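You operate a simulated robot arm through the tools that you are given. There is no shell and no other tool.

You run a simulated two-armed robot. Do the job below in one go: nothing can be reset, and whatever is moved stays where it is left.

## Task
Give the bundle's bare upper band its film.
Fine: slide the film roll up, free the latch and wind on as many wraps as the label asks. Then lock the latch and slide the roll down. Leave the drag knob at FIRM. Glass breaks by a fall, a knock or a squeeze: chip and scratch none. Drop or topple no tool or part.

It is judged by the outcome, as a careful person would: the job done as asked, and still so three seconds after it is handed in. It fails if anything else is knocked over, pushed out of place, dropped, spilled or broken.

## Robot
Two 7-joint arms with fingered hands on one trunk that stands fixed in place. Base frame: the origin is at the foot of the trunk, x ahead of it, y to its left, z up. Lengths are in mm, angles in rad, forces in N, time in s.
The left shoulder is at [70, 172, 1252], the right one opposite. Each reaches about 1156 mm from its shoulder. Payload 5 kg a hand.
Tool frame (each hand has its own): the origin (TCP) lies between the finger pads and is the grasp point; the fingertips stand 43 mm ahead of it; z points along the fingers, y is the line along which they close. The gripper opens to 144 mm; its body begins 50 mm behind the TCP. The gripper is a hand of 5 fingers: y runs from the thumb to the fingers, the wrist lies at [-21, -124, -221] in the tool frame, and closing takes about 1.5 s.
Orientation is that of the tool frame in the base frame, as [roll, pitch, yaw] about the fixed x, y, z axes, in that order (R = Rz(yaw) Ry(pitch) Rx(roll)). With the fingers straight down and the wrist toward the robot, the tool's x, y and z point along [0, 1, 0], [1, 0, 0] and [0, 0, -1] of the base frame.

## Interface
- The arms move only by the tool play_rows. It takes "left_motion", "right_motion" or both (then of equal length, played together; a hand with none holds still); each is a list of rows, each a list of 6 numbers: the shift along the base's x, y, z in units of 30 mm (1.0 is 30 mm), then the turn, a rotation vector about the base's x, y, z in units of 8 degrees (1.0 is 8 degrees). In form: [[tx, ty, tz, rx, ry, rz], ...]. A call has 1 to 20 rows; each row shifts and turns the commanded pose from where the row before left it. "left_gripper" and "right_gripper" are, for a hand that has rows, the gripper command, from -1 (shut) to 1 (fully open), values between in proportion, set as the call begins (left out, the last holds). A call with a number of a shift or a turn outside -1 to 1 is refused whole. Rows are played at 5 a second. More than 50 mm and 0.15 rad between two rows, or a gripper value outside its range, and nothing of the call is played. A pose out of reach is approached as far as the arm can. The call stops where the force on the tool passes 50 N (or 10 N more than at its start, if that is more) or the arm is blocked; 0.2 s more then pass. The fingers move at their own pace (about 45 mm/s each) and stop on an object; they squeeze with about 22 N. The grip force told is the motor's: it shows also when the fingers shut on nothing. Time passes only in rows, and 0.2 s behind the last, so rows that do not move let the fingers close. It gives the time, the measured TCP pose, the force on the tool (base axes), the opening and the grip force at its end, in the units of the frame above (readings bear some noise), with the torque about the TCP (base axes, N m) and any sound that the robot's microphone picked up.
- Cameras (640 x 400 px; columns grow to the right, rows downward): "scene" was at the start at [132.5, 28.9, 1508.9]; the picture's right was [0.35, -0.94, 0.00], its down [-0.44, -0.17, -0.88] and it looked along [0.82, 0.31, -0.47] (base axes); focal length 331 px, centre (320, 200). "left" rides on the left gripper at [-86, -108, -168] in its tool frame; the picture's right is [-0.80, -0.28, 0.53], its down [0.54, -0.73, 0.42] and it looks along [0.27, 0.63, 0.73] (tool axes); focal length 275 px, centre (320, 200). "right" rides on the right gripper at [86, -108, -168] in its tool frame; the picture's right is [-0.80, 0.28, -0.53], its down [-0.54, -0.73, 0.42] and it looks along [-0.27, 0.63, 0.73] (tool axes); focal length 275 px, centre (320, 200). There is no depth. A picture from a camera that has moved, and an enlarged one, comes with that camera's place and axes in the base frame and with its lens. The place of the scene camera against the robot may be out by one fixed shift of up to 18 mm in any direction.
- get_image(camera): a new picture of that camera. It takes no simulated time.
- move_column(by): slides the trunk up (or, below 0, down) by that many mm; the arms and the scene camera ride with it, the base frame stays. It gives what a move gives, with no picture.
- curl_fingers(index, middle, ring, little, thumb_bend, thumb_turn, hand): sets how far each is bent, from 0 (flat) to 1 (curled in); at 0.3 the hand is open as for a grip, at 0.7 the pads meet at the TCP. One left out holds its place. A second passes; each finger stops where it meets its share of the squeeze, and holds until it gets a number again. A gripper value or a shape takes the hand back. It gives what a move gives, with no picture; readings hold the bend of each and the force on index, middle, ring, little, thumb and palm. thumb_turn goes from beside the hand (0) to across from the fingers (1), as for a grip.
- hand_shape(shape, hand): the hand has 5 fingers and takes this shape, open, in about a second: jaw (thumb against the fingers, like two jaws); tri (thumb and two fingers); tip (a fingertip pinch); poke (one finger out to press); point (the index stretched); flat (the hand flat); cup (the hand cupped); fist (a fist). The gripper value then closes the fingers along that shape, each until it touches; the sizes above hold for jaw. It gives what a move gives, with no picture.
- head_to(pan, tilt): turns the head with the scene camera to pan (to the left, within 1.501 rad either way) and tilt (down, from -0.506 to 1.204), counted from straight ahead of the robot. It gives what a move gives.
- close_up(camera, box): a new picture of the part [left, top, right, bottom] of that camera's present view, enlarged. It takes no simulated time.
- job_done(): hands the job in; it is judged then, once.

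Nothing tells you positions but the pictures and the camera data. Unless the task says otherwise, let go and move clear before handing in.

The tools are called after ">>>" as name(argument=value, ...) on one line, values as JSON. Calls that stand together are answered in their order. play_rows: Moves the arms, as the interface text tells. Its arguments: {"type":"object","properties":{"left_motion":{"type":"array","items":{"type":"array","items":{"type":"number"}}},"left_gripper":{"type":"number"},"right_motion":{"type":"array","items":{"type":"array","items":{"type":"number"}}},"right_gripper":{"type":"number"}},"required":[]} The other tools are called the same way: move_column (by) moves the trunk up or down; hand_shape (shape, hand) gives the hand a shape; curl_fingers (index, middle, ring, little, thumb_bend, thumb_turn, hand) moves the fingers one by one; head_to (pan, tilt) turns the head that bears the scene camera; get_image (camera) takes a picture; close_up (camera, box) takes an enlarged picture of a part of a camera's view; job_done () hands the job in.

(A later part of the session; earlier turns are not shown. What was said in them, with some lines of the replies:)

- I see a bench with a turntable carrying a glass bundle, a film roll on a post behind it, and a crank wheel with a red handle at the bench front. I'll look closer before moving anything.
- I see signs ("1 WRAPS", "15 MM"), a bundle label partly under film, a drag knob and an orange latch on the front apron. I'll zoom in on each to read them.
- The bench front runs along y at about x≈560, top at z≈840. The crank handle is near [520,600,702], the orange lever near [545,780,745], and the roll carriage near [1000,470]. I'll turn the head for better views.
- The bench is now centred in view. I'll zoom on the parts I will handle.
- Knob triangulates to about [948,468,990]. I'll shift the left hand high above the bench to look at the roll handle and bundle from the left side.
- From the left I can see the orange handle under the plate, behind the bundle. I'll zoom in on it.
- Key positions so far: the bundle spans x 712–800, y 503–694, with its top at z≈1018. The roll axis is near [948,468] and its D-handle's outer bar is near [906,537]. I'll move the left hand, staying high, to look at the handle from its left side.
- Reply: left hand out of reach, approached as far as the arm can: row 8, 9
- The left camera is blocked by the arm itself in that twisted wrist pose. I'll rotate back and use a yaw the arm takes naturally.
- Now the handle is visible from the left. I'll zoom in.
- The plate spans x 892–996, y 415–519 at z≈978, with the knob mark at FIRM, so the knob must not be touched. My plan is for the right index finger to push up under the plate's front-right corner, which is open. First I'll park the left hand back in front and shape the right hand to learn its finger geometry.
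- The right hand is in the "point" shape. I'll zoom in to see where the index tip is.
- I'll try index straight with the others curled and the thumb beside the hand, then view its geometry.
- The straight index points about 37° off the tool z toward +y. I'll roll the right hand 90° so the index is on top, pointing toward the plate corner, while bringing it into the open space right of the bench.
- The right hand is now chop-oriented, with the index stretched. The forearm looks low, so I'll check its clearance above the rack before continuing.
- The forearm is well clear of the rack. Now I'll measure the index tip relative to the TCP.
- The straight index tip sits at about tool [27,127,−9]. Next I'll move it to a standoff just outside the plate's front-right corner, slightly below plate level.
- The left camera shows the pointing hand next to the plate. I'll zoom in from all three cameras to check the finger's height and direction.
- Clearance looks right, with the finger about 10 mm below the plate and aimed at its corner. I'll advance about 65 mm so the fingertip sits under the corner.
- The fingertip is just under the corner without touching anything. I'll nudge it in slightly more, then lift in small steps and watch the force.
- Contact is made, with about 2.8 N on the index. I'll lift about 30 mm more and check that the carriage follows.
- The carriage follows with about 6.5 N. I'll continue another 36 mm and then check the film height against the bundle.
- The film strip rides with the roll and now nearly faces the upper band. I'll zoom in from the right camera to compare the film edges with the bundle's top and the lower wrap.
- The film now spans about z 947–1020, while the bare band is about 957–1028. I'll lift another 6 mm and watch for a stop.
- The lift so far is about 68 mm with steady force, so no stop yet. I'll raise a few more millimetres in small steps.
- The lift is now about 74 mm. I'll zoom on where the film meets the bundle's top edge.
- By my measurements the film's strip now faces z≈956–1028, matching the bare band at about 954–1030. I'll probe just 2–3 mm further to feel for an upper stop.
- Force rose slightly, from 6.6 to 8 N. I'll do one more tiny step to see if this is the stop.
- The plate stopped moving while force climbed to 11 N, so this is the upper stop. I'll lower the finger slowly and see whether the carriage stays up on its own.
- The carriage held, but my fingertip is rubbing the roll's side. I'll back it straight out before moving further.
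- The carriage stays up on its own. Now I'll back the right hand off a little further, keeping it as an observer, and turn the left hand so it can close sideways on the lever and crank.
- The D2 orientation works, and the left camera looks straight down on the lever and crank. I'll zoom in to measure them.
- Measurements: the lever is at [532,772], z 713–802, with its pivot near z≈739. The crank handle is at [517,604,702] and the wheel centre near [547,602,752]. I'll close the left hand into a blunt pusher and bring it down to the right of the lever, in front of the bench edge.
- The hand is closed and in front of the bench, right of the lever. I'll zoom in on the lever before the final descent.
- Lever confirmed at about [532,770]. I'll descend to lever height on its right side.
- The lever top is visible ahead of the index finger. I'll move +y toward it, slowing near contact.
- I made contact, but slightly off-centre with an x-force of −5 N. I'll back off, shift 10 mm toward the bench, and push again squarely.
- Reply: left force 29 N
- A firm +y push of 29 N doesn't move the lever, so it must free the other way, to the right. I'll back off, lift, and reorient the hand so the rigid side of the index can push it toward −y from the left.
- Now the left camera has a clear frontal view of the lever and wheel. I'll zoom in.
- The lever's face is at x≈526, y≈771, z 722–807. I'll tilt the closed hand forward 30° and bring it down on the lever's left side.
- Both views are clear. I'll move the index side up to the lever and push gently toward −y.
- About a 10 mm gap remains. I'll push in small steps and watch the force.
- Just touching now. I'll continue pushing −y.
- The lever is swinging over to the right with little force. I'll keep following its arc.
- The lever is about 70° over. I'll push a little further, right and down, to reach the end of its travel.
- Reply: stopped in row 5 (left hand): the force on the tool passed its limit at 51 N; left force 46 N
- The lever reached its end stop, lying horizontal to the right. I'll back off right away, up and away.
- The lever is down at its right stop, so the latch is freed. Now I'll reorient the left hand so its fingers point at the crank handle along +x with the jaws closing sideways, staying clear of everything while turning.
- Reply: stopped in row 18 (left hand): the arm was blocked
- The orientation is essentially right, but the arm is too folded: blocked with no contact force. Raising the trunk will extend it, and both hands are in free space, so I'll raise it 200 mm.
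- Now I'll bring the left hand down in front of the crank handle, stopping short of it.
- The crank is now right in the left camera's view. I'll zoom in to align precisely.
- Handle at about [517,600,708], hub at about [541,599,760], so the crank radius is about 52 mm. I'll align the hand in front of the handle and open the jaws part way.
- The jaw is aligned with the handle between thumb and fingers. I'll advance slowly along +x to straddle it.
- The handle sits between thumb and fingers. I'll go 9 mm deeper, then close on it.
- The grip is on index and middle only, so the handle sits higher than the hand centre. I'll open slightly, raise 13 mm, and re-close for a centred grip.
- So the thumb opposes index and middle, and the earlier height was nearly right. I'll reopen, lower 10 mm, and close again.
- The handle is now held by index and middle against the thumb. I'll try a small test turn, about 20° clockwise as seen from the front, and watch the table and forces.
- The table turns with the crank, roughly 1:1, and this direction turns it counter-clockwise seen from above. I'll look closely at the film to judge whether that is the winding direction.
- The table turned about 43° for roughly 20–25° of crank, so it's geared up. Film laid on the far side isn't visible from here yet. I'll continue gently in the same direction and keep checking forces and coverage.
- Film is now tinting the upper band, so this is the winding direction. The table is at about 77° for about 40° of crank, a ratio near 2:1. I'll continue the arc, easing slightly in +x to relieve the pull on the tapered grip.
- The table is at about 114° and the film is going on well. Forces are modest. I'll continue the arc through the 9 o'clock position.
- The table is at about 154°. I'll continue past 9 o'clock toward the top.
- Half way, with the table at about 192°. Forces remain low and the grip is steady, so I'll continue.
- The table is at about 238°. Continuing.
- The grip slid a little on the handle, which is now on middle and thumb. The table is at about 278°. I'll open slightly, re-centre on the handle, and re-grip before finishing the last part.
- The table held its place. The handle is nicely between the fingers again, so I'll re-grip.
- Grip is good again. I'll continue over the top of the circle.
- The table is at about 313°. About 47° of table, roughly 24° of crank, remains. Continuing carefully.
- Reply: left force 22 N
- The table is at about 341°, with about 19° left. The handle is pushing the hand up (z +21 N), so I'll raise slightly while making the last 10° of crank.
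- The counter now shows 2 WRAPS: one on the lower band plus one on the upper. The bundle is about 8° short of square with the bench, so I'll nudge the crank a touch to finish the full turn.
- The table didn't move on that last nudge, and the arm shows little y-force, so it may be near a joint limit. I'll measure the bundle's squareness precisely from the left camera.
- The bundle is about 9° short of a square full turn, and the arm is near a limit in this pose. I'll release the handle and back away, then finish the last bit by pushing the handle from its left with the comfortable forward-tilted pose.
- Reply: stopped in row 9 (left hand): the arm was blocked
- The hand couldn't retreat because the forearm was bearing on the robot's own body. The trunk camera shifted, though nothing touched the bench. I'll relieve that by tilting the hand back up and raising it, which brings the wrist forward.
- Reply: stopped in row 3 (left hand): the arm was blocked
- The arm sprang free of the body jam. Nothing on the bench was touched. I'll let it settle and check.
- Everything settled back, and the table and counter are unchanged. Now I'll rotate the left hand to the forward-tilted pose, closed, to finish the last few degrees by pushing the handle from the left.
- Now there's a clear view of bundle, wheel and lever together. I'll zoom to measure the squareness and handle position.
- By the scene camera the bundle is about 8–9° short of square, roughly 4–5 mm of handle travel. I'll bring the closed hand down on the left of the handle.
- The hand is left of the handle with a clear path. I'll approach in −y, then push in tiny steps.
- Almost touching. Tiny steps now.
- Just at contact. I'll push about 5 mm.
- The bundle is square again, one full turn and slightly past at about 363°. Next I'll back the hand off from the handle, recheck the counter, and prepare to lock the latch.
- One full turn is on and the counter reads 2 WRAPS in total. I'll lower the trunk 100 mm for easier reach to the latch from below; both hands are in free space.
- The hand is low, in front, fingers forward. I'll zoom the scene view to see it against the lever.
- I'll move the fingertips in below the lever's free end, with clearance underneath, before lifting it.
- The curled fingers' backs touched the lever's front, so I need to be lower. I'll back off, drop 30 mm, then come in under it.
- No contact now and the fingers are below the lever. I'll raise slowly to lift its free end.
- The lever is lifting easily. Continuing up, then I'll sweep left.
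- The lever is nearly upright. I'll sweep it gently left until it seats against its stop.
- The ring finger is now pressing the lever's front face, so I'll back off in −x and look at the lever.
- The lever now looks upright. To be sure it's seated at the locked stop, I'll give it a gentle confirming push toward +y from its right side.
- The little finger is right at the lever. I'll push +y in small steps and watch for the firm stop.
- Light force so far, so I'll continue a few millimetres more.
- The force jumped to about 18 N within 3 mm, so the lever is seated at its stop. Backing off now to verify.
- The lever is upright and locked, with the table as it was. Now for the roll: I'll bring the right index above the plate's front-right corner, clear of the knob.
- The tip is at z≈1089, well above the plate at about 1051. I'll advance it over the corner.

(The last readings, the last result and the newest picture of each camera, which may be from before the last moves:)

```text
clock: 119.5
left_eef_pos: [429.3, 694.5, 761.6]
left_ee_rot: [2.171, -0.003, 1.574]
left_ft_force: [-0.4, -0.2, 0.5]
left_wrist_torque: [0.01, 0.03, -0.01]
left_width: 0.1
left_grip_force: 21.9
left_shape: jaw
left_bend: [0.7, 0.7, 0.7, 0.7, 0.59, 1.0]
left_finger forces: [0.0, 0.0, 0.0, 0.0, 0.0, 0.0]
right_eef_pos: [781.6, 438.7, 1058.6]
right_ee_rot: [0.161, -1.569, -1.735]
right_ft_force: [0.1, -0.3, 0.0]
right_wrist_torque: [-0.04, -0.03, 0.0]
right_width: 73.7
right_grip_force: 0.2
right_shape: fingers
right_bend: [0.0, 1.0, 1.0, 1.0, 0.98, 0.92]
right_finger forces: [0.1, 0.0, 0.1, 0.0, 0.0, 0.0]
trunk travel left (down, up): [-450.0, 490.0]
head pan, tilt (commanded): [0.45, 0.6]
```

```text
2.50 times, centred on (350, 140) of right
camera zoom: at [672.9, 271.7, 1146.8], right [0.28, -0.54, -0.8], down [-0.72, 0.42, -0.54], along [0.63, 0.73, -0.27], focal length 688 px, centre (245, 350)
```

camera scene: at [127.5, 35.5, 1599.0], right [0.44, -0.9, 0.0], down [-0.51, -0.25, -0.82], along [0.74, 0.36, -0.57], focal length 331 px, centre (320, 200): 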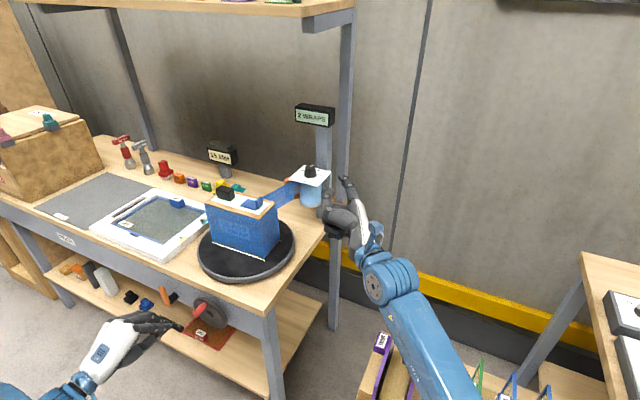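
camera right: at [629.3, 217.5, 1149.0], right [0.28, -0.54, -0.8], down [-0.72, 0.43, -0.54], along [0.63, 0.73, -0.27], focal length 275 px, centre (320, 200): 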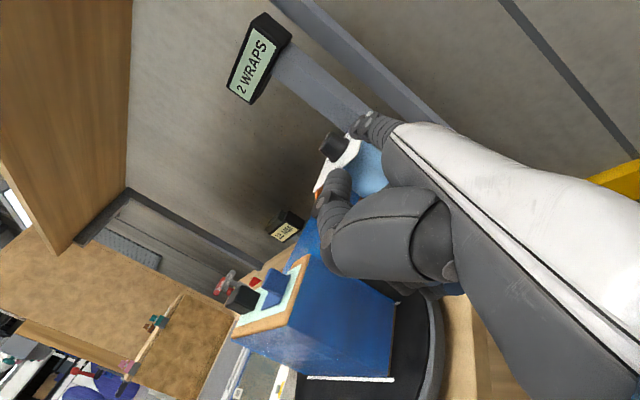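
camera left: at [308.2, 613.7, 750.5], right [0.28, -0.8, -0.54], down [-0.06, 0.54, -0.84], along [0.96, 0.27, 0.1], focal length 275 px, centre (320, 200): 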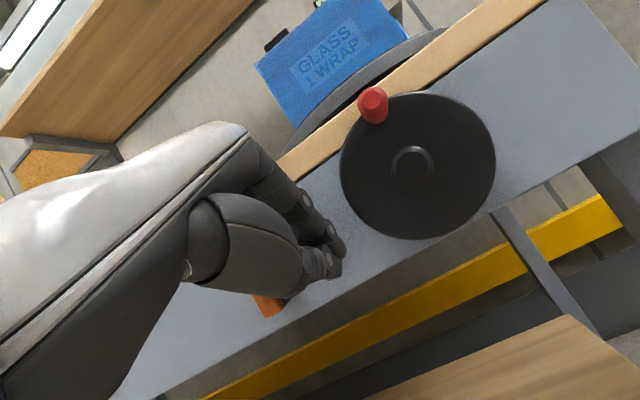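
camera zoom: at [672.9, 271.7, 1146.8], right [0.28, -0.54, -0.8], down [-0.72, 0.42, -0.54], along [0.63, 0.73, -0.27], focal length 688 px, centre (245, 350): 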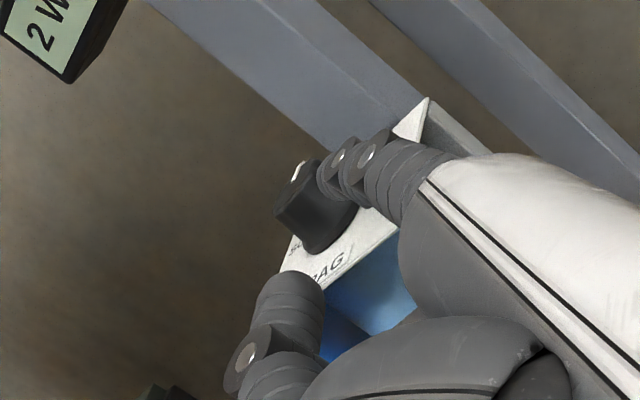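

The tip is over the corner about 25 mm from the knob. Lowering gently until contact.

>>> play_rows(right_motion=[[0, 0, -0.2, 0, 0, 0], [0, 0, -0.2, 0, 0, 0], [0, 0, -0.2, 0, 0, 0], [0, 0, -0.1, 0, 0, 0], [0, 0, -0.1, 0, 0, 0], [0, 0, 0, 0, 0, 0]])

>>> close_up(camera="scene", box=[270, 140, 390, 260])

>>> close_up(camera="right", box=[250, 60, 450, 220])

```text
clock: 120.8
left_eef_pos: [429.1, 694.0, 761.4]
left_ee_rot: [2.171, -0.001, 1.57]
left_ft_force: [-0.5, -0.9, 0.1]
left_wrist_torque: [-0.01, -0.01, -0.01]
left_width: 0.2
left_grip_force: 22.2
left_shape: jaw
left_bend: [0.7, 0.7, 0.7, 0.7, 0.59, 1.0]
left_finger forces: [0.1, 0.0, 0.0, 0.0, 0.0, 0.0]
right_eef_pos: [782.8, 438.3, 1036.2]
right_ee_rot: [3.094, -1.57, 1.616]
right_ft_force: [0.1, 0.2, 0.9]
right_wrist_torque: [-0.03, -0.16, 0.0]
right_width: 73.5
right_grip_force: 0.6
right_shape: fingers
right_bend: [0.0, 1.0, 1.0, 1.0, 0.98, 0.92]
right_finger forces: [1.3, 0.0, 0.1, 0.0, 0.0, 0.0]
trunk travel left (down, up): [-450.0, 490.0]
head pan, tilt (commanded): [0.45, 0.6]
```

```text
3.33 times, centred on (330, 200) of scene
camera zoom: at [126.4, 35.1, 1599.1], right [0.44, -0.9, 0.0], down [-0.51, -0.25, -0.83], along [0.74, 0.36, -0.57], focal length 1104 px, centre (287, 200)
```

zoom: 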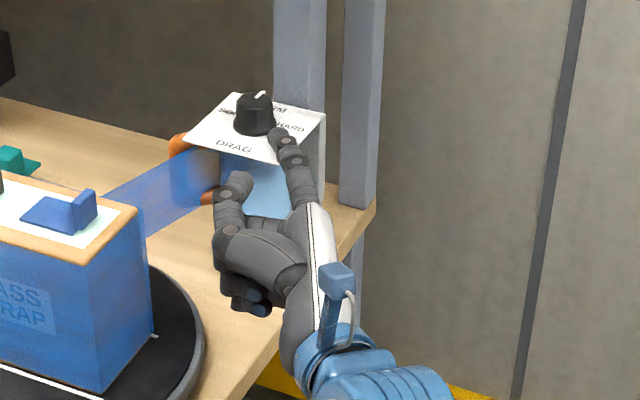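

```text
2.50 times, centred on (350, 140) of right
camera zoom: at [674.4, 271.7, 1123.1], right [0.28, -0.54, -0.8], down [-0.72, 0.42, -0.54], along [0.63, 0.73, -0.27], focal length 688 px, centre (245, 350)
```

zoom: 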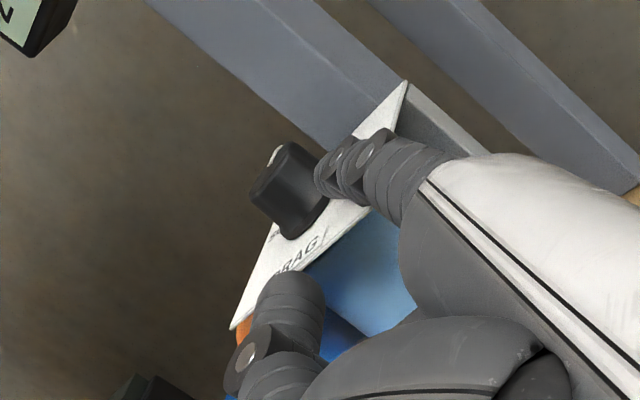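

The plate is following down with only about 1 N. Continuing down in steps.

>>> play_rows(right_motion=[[0, 0, -0.2, 0, 0, 0], [0, 0, -0.2, 0, 0, 0], [0, 0, -0.2, 0, 0, 0], [0, 0, -0.2, 0, 0, 0], [0, 0, -0.2, 0, 0, 0], [0, 0, 0, 0, 0, 0]])

>>> close_up(camera="scene", box=[270, 140, 390, 260])

>>> close_up(camera="right", box=[250, 60, 450, 220])

```text
clock: 122.2
left_eef_pos: [429.3, 693.5, 761.7]
left_ee_rot: [2.173, -0.002, 1.573]
left_ft_force: [-0.2, -0.2, 0.2]
left_wrist_torque: [0.02, 0.01, 0.01]
left_width: 0.0
left_grip_force: 21.7
left_shape: jaw
left_bend: [0.7, 0.7, 0.7, 0.7, 0.59, 1.0]
left_finger forces: [0.0, 0.1, 0.0, 0.1, 0.1, 0.0]
right_eef_pos: [784.6, 437.7, 1006.9]
right_ee_rot: [-2.74, -1.57, 1.165]
right_ft_force: [-1.1, 0.2, 1.5]
right_wrist_torque: [-0.04, -0.13, -0.01]
right_width: 73.1
right_grip_force: 0.3
right_shape: fingers
right_bend: [0.0, 1.0, 1.0, 1.0, 0.98, 0.92]
right_finger forces: [0.9, 0.0, 0.0, 0.0, 0.0, 0.0]
trunk travel left (down, up): [-450.0, 490.0]
head pan, tilt (commanded): [0.45, 0.6]
```

```text
3.33 times, centred on (330, 200) of scene
camera zoom: at [126.4, 35.1, 1599.1], right [0.44, -0.9, 0.0], down [-0.51, -0.25, -0.83], along [0.74, 0.36, -0.56], focal length 1104 px, centre (287, 200)
```

zoom: 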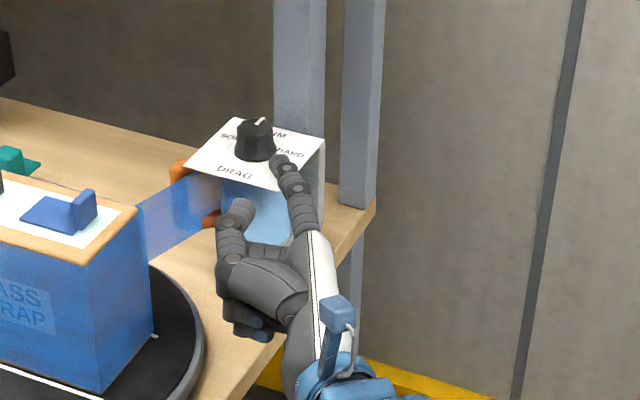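

```text
2.50 times, centred on (350, 140) of right
camera zoom: at [675.1, 270.7, 1093.9], right [0.28, -0.54, -0.8], down [-0.72, 0.43, -0.54], along [0.63, 0.73, -0.27], focal length 688 px, centre (245, 350)
```

zoom: 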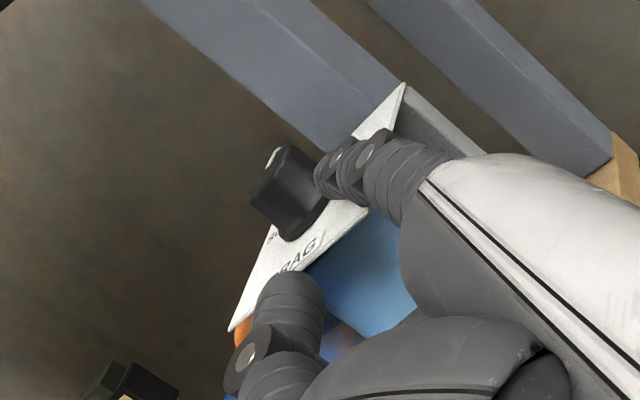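

Moving down smoothly, with the knob untouched. Continuing.

>>> play_rows(right_motion=[[0, 0, -0.2, 0, 0, 0], [0, 0, -0.2, 0, 0, 0], [0, 0, -0.2, 0, 0, 0], [0, 0, -0.2, 0, 0, 0], [0, 0, -0.2, 0, 0, 0], [0, 0, 0, 0, 0, 0]])

>>> play_rows(right_motion=[[0, 0, -0.1, 0, 0, 0], [0, 0, -0.1, 0, 0, 0], [0, 0, 0, 0, 0, 0]])

>>> close_up(camera="scene", box=[270, 140, 390, 260])

>>> close_up(camera="right", box=[250, 60, 450, 220])

```text
clock: 123.7
left_eef_pos: [429.1, 693.4, 759.4]
left_ee_rot: [2.171, -0.002, 1.574]
left_ft_force: [-0.4, 0.2, 0.3]
left_wrist_torque: [0.01, -0.01, 0.01]
left_width: 0.0
left_grip_force: 22.1
left_shape: jaw
left_bend: [0.7, 0.7, 0.7, 0.7, 0.59, 1.0]
left_finger forces: [0.0, 0.1, 0.0, 0.0, 0.0, 0.0]
right_eef_pos: [783.1, 438.3, 976.7]
right_ee_rot: [3.065, -1.57, 1.644]
right_ft_force: [-0.8, -1.1, 0.9]
right_wrist_torque: [-0.05, -0.13, -0.11]
right_width: 73.8
right_grip_force: 0.7
right_shape: fingers
right_bend: [0.0, 1.0, 1.0, 1.0, 0.98, 0.92]
right_finger forces: [1.2, 0.0, 0.0, 0.0, 0.0, 0.0]
trunk travel left (down, up): [-450.0, 490.0]
head pan, tilt (commanded): [0.45, 0.6]
```

```text
clock: 124.5
left_eef_pos: [429.7, 693.8, 762.5]
left_ee_rot: [2.171, -0.002, 1.575]
left_ft_force: [0.2, -0.4, -0.1]
left_wrist_torque: [0.03, 0.02, 0.0]
left_width: 0.0
left_grip_force: 21.9
left_shape: jaw
left_bend: [0.7, 0.7, 0.7, 0.7, 0.59, 1.0]
left_finger forces: [0.1, 0.0, 0.1, 0.0, 0.0, 0.0]
right_eef_pos: [783.0, 438.8, 971.3]
right_ee_rot: [2.287, -1.57, 2.422]
right_ft_force: [0.2, -0.6, 1.5]
right_wrist_torque: [-0.05, -0.2, -0.12]
right_width: 73.9
right_grip_force: 1.3
right_shape: fingers
right_bend: [0.0, 1.0, 1.0, 1.0, 0.98, 0.92]
right_finger forces: [1.9, 0.0, 0.0, 0.0, 0.1, 0.1]
trunk travel left (down, up): [-450.0, 490.0]
head pan, tilt (commanded): [0.45, 0.6]
```

```text
3.33 times, centred on (330, 200) of scene
camera zoom: at [126.4, 35.0, 1599.1], right [0.44, -0.9, 0.0], down [-0.51, -0.25, -0.83], along [0.74, 0.36, -0.56], focal length 1104 px, centre (287, 200)
```

zoom: 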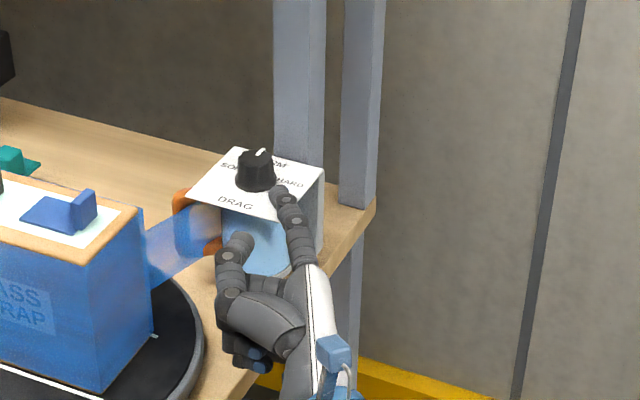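

```text
2.50 times, centred on (350, 140) of right
camera zoom: at [674.2, 271.9, 1058.1], right [0.28, -0.54, -0.8], down [-0.72, 0.43, -0.54], along [0.63, 0.73, -0.27], focal length 688 px, centre (245, 350)
```

zoom: 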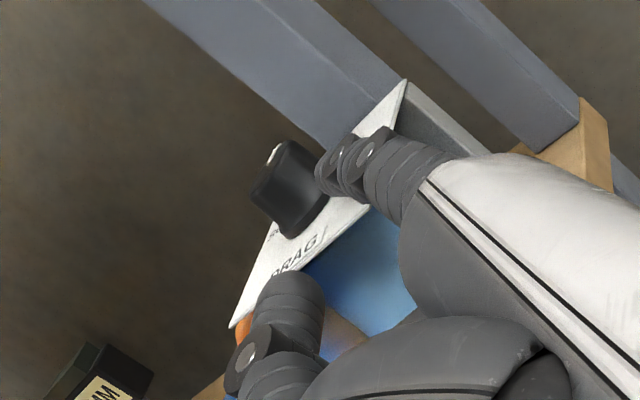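

Nearly down. Small steps until the lower stop.

>>> play_rows(right_motion=[[0, 0, -0.1, 0, 0, 0], [0, 0, -0.1, 0, 0, 0], [0, 0, 0, 0, 0, 0]])

>>> play_rows(right_motion=[[0, 0, -0.08, 0, 0, 0], [0, 0, 0, 0, 0, 0]])

>>> close_up(camera="scene", box=[270, 140, 390, 260])

```text
clock: 125.2
left_eef_pos: [428.8, 693.8, 761.7]
left_ee_rot: [2.172, -0.002, 1.572]
left_ft_force: [-0.5, -0.7, 0.2]
left_wrist_torque: [-0.04, -0.01, -0.03]
left_width: 0.0
left_grip_force: 21.7
left_shape: jaw
left_bend: [0.7, 0.7, 0.7, 0.7, 0.59, 1.0]
left_finger forces: [0.1, 0.1, 0.1, 0.0, 0.0, 0.1]
right_eef_pos: [783.5, 438.3, 965.1]
right_ee_rot: [1.535, -1.57, -3.108]
right_ft_force: [0.5, -0.6, 7.0]
right_wrist_torque: [-0.18, -0.87, -0.04]
right_width: 74.1
right_grip_force: 3.7
right_shape: fingers
right_bend: [0.0, 1.0, 1.0, 1.0, 0.98, 0.92]
right_finger forces: [7.2, 0.1, 0.1, 0.0, 0.0, 0.0]
trunk travel left (down, up): [-450.0, 490.0]
head pan, tilt (commanded): [0.45, 0.6]
```

```text
clock: 125.8
left_eef_pos: [428.4, 694.6, 762.0]
left_ee_rot: [2.171, -0.002, 1.572]
left_ft_force: [-1.1, 0.4, 0.1]
left_wrist_torque: [0.03, 0.01, 0.02]
left_width: 0.2
left_grip_force: 22.2
left_shape: jaw
left_bend: [0.7, 0.7, 0.7, 0.7, 0.59, 1.0]
left_finger forces: [0.0, 0.1, 0.0, 0.0, 0.0, 0.1]
right_eef_pos: [782.5, 438.2, 963.0]
right_ee_rot: [1.765, -1.569, 2.944]
right_ft_force: [1.2, 0.3, 10.3]
right_wrist_torque: [-0.21, -1.19, -0.04]
right_width: 73.6
right_grip_force: 5.2
right_shape: fingers
right_bend: [0.0, 1.0, 1.0, 1.0, 0.98, 0.92]
right_finger forces: [9.6, 0.1, 0.1, 0.0, 0.1, 0.0]
trunk travel left (down, up): [-450.0, 490.0]
head pan, tilt (commanded): [0.45, 0.6]
```

```text
3.33 times, centred on (330, 200) of scene
camera zoom: at [125.5, 34.5, 1599.3], right [0.44, -0.9, 0.0], down [-0.51, -0.25, -0.83], along [0.74, 0.36, -0.56], focal length 1104 px, centre (287, 200)
```

zoom: 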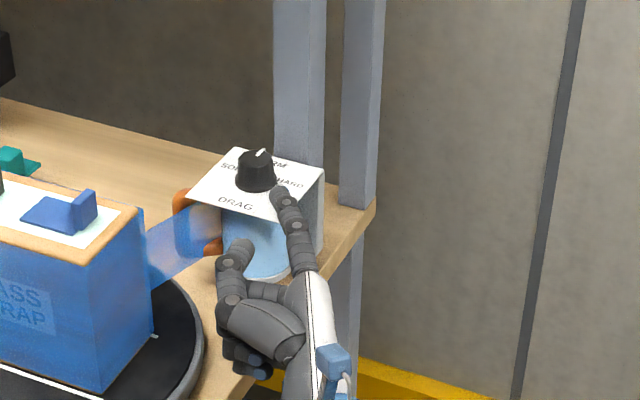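

The lower stop is reached, with force rising and the plate still. I'll lift the finger straight up, then withdraw along its own direction.

>>> play_rows(right_motion=[[0, 0, 0.2, 0, 0, 0], [0, 0, 0.4, 0, 0, 0], [0, 0, 0.5, 0, 0, 0], [-0.4, -0.4, 0.2, 0, 0, 0], [-0.5, -0.5, 0.2, 0, 0, 0], [-0.5, -0.6, 0.2, 0, 0, 0], [-0.5, -0.8, 0.3, 0, 0, 0], [-0.3, -0.9, 0.3, 0, 0, 0], [-0.3, -0.9, 0.3, 0, 0, 0], [0, 0, 0, 0, 0, 0]])

>>> get_image(camera="scene")

>>> close_up(camera="scene", box=[200, 100, 350, 290])

>>> get_image(camera="right")

```text
clock: 128.1
left_eef_pos: [428.7, 693.7, 762.0]
left_ee_rot: [2.172, 0.0, 1.571]
left_ft_force: [0.2, -0.1, -1.2]
left_wrist_torque: [-0.01, 0.0, 0.02]
left_width: 0.1
left_grip_force: 22.0
left_shape: jaw
left_bend: [0.7, 0.7, 0.7, 0.7, 0.59, 1.0]
left_finger forces: [0.0, 0.0, 0.0, 0.1, 0.0, 0.0]
right_eef_pos: [708.9, 316.8, 1040.7]
right_ee_rot: [2.893, -1.569, 1.815]
right_ft_force: [0.6, 0.6, 0.0]
right_wrist_torque: [0.01, 0.0, 0.03]
right_width: 73.5
right_grip_force: 0.1
right_shape: fingers
right_bend: [0.0, 1.0, 1.0, 1.0, 0.98, 0.92]
right_finger forces: [0.0, 0.1, 0.1, 0.0, 0.0, 0.0]
trunk travel left (down, up): [-450.0, 490.0]
head pan, tilt (commanded): [0.45, 0.6]
```

```text
taken
camera scene: at [126.8, 36.1, 1599.0], right [0.44, -0.9, 0.0], down [-0.51, -0.25, -0.82], along [0.74, 0.36, -0.57], focal length 331 px, centre (320, 200)
```

scene: 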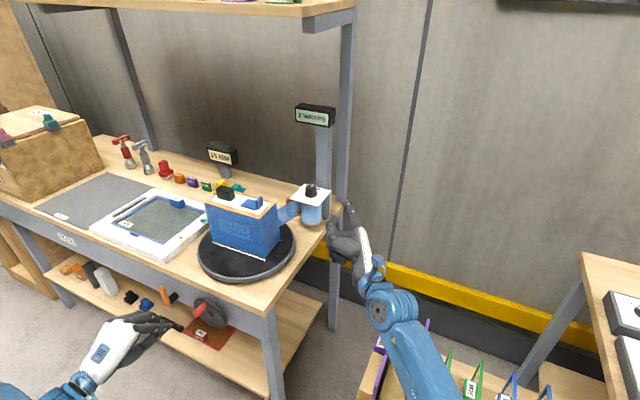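

```text
2.11 times, centred on (275, 195) of scene
camera zoom: at [126.8, 36.1, 1599.0], right [0.44, -0.9, 0.0], down [-0.51, -0.25, -0.82], along [0.74, 0.36, -0.57], focal length 697 px, centre (415, 210)
```

zoom: 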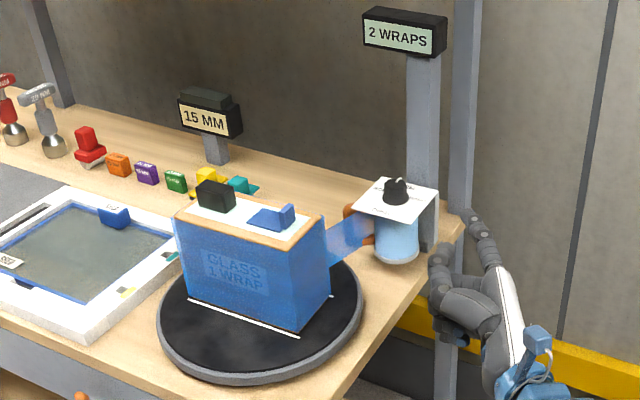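

```text
taken
camera right: at [600.0, 149.6, 1128.0], right [0.28, -0.54, -0.8], down [-0.72, 0.42, -0.54], along [0.63, 0.73, -0.27], focal length 275 px, centre (320, 200)
```

right: 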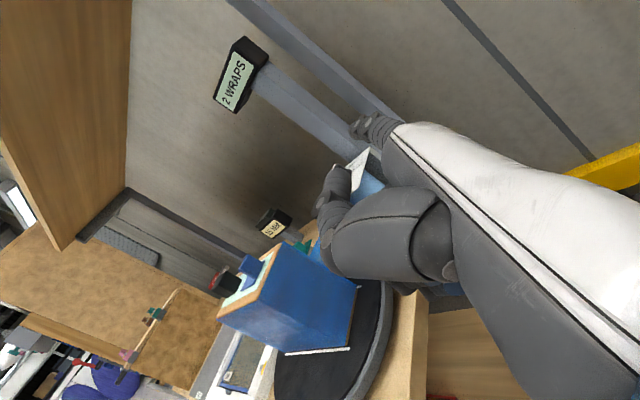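

The roll is down, the counter reads 2 WRAPS, and the film covers both bands. I'll withdraw the left hand upward to a clear spot and do final close checks of latch, knob and bundle.

>>> play_rows(left_motion=[[0, 0.1, 0.6, 0, 0.4, 0], [0, 0.1, 0.6, 0, 0.4, 0], [0, 0.1, 0.6, 0, 0.4, 0], [0.1, 0.1, 0.6, 0, 0.4, 0], [0.1, 0.1, 0.6, 0, 0.4, 0], [0.1, 0.1, 0.6, 0, 0.4, 0], [0.1, 0.1, 0.6, 0, 0.4, 0], [0.1, 0.1, 0.6, 0, 0.4, 0], [0, 0, 0, 0, 0, 0]])

>>> get_image(camera="left")

>>> close_up(camera="scene", box=[270, 160, 350, 240])

>>> close_up(camera="scene", box=[130, 260, 250, 360])

```text
clock: 130.1
left_eef_pos: [444.8, 716.6, 902.0]
left_ee_rot: [2.609, 0.0, 1.568]
left_ft_force: [-0.5, 1.0, 0.5]
left_wrist_torque: [0.0, -0.03, 0.01]
left_width: 0.3
left_grip_force: 21.9
left_shape: jaw
left_bend: [0.7, 0.7, 0.7, 0.7, 0.59, 1.0]
left_finger forces: [0.0, 0.0, 0.0, 0.0, 0.1, 0.0]
left hand out of reach, approached as far as the arm can: row 8
right_eef_pos: [709.3, 316.8, 1042.1]
right_ee_rot: [2.737, -1.568, 1.971]
right_ft_force: [0.7, 0.2, -0.2]
right_wrist_torque: [0.01, 0.01, -0.05]
right_width: 73.6
right_grip_force: 0.1
right_shape: fingers
right_bend: [0.0, 1.0, 1.0, 1.0, 0.98, 0.92]
right_finger forces: [0.1, 0.0, 0.0, 0.0, 0.0, 0.0]
trunk travel left (down, up): [-450.0, 490.0]
head pan, tilt (commanded): [0.45, 0.6]
```

```text
taken
camera left: at [265.0, 630.8, 988.6], right [0.03, -0.8, -0.6], down [-0.41, 0.54, -0.73], along [0.91, 0.27, -0.31], focal length 275 px, centre (320, 200)
```

left: 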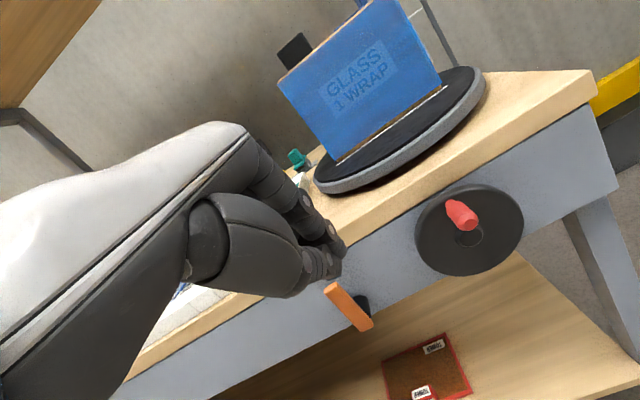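

```text
5.00 times, centred on (310, 200) of scene
camera zoom: at [126.6, 35.4, 1599.1], right [0.44, -0.9, 0.0], down [-0.51, -0.25, -0.82], along [0.74, 0.36, -0.57], focal length 1656 px, centre (370, 200)
```

zoom: 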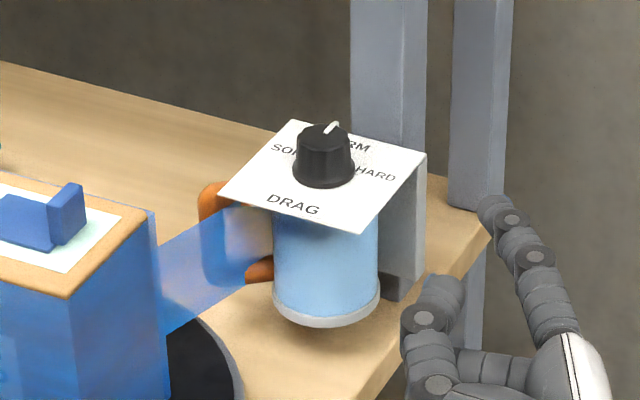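

```text
4.00 times, centred on (190, 310) of scene
camera zoom: at [126.6, 35.4, 1599.1], right [0.44, -0.9, 0.0], down [-0.51, -0.25, -0.82], along [0.74, 0.36, -0.57], focal length 1325 px, centre (840, -240)
```

zoom: 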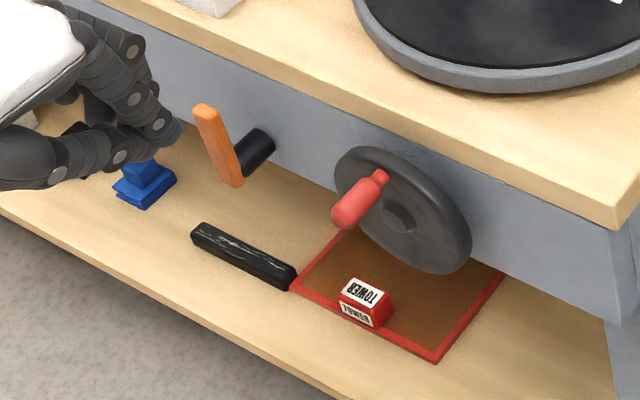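

The knob still points to FIRM, the lever is up, and the roll is down. One last close look at the lever and the bundle.

>>> close_up(camera="left", box=[300, 260, 420, 350])

>>> close_up(camera="left", box=[260, 0, 500, 200])

>>> close_up(camera="scene", box=[195, 170, 310, 290])

```text
4.44 times, centred on (360, 305) of left
camera zoom: at [265.0, 630.8, 988.6], right [0.03, -0.8, -0.6], down [-0.41, 0.54, -0.73], along [0.91, 0.27, -0.31], focal length 1224 px, centre (142, -267)
```

zoom: 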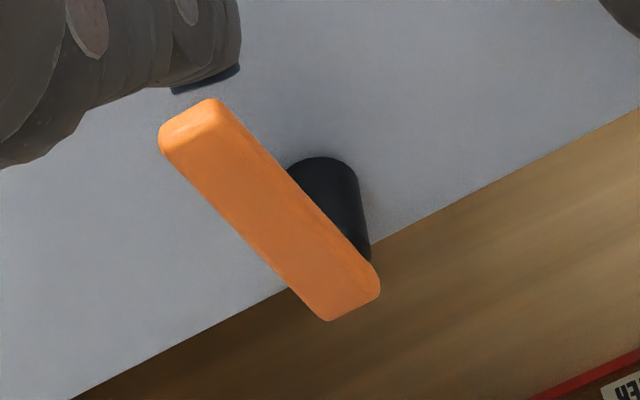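

```text
2.00 times, centred on (380, 100) of left
camera zoom: at [265.0, 630.8, 988.6], right [0.03, -0.8, -0.6], down [-0.41, 0.54, -0.73], along [0.91, 0.27, -0.31], focal length 551 px, centre (200, 400)
```

zoom: 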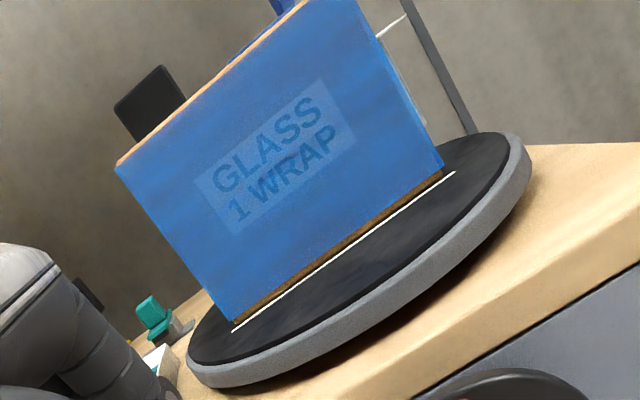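

```text
3.33 times, centred on (252, 230) of scene
camera zoom: at [126.6, 35.4, 1599.1], right [0.44, -0.9, 0.0], down [-0.51, -0.25, -0.82], along [0.74, 0.36, -0.57], focal length 1104 px, centre (545, 100)
```

zoom: 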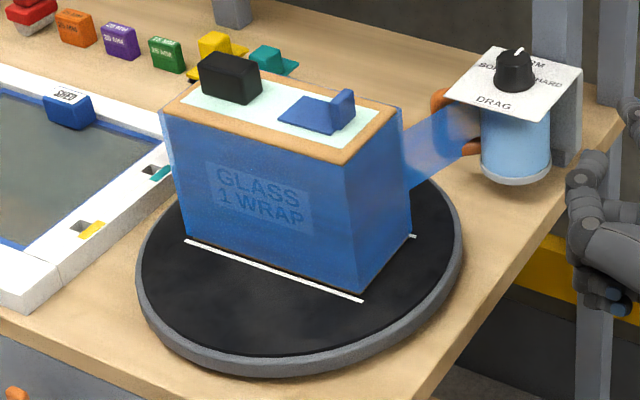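

Final state, checked in the close-ups:
- **Film:** covers both bands of the bundle, and the counter reads 2 WRAPS (one lower, one upper).
- **Latch:** lever upright and seated at its locked stop.
- **Roll:** down at its lower stop.
- **Drag knob:** still at FIRM.
- **Surroundings:** nothing looks disturbed, and both hands are empty and clear.

I'm handing in the job.

>>> job_done()

```text
The job is handed in.
```

I've handed in the job. The upper band now carries one wrap of film, as the bundle's label asks. I don't have the verdict yet.

- **Roll:** I slid it up to its top stop before winding and back down to its bottom stop afterwards.
- **Winding:** The table turned one full turn, ending about 3° past square by my camera estimate. The counter went from 1 to 2 WRAPS: one on the lower band and one on the upper.
- **Latch:** The lever is upright again, seated firmly against its stop. I took upright as locked, since it started there and the lever has no marking.
- **Drag knob:** It still points to FIRM; I never touched it.

Near the end of the crank turn, the left forearm jammed against the robot's own body and sprang free. The close-ups afterwards showed nothing moved or touched on the bench. I saw no contact with the glass and nothing dropped or toppled, and both hands were clear when I handed in.
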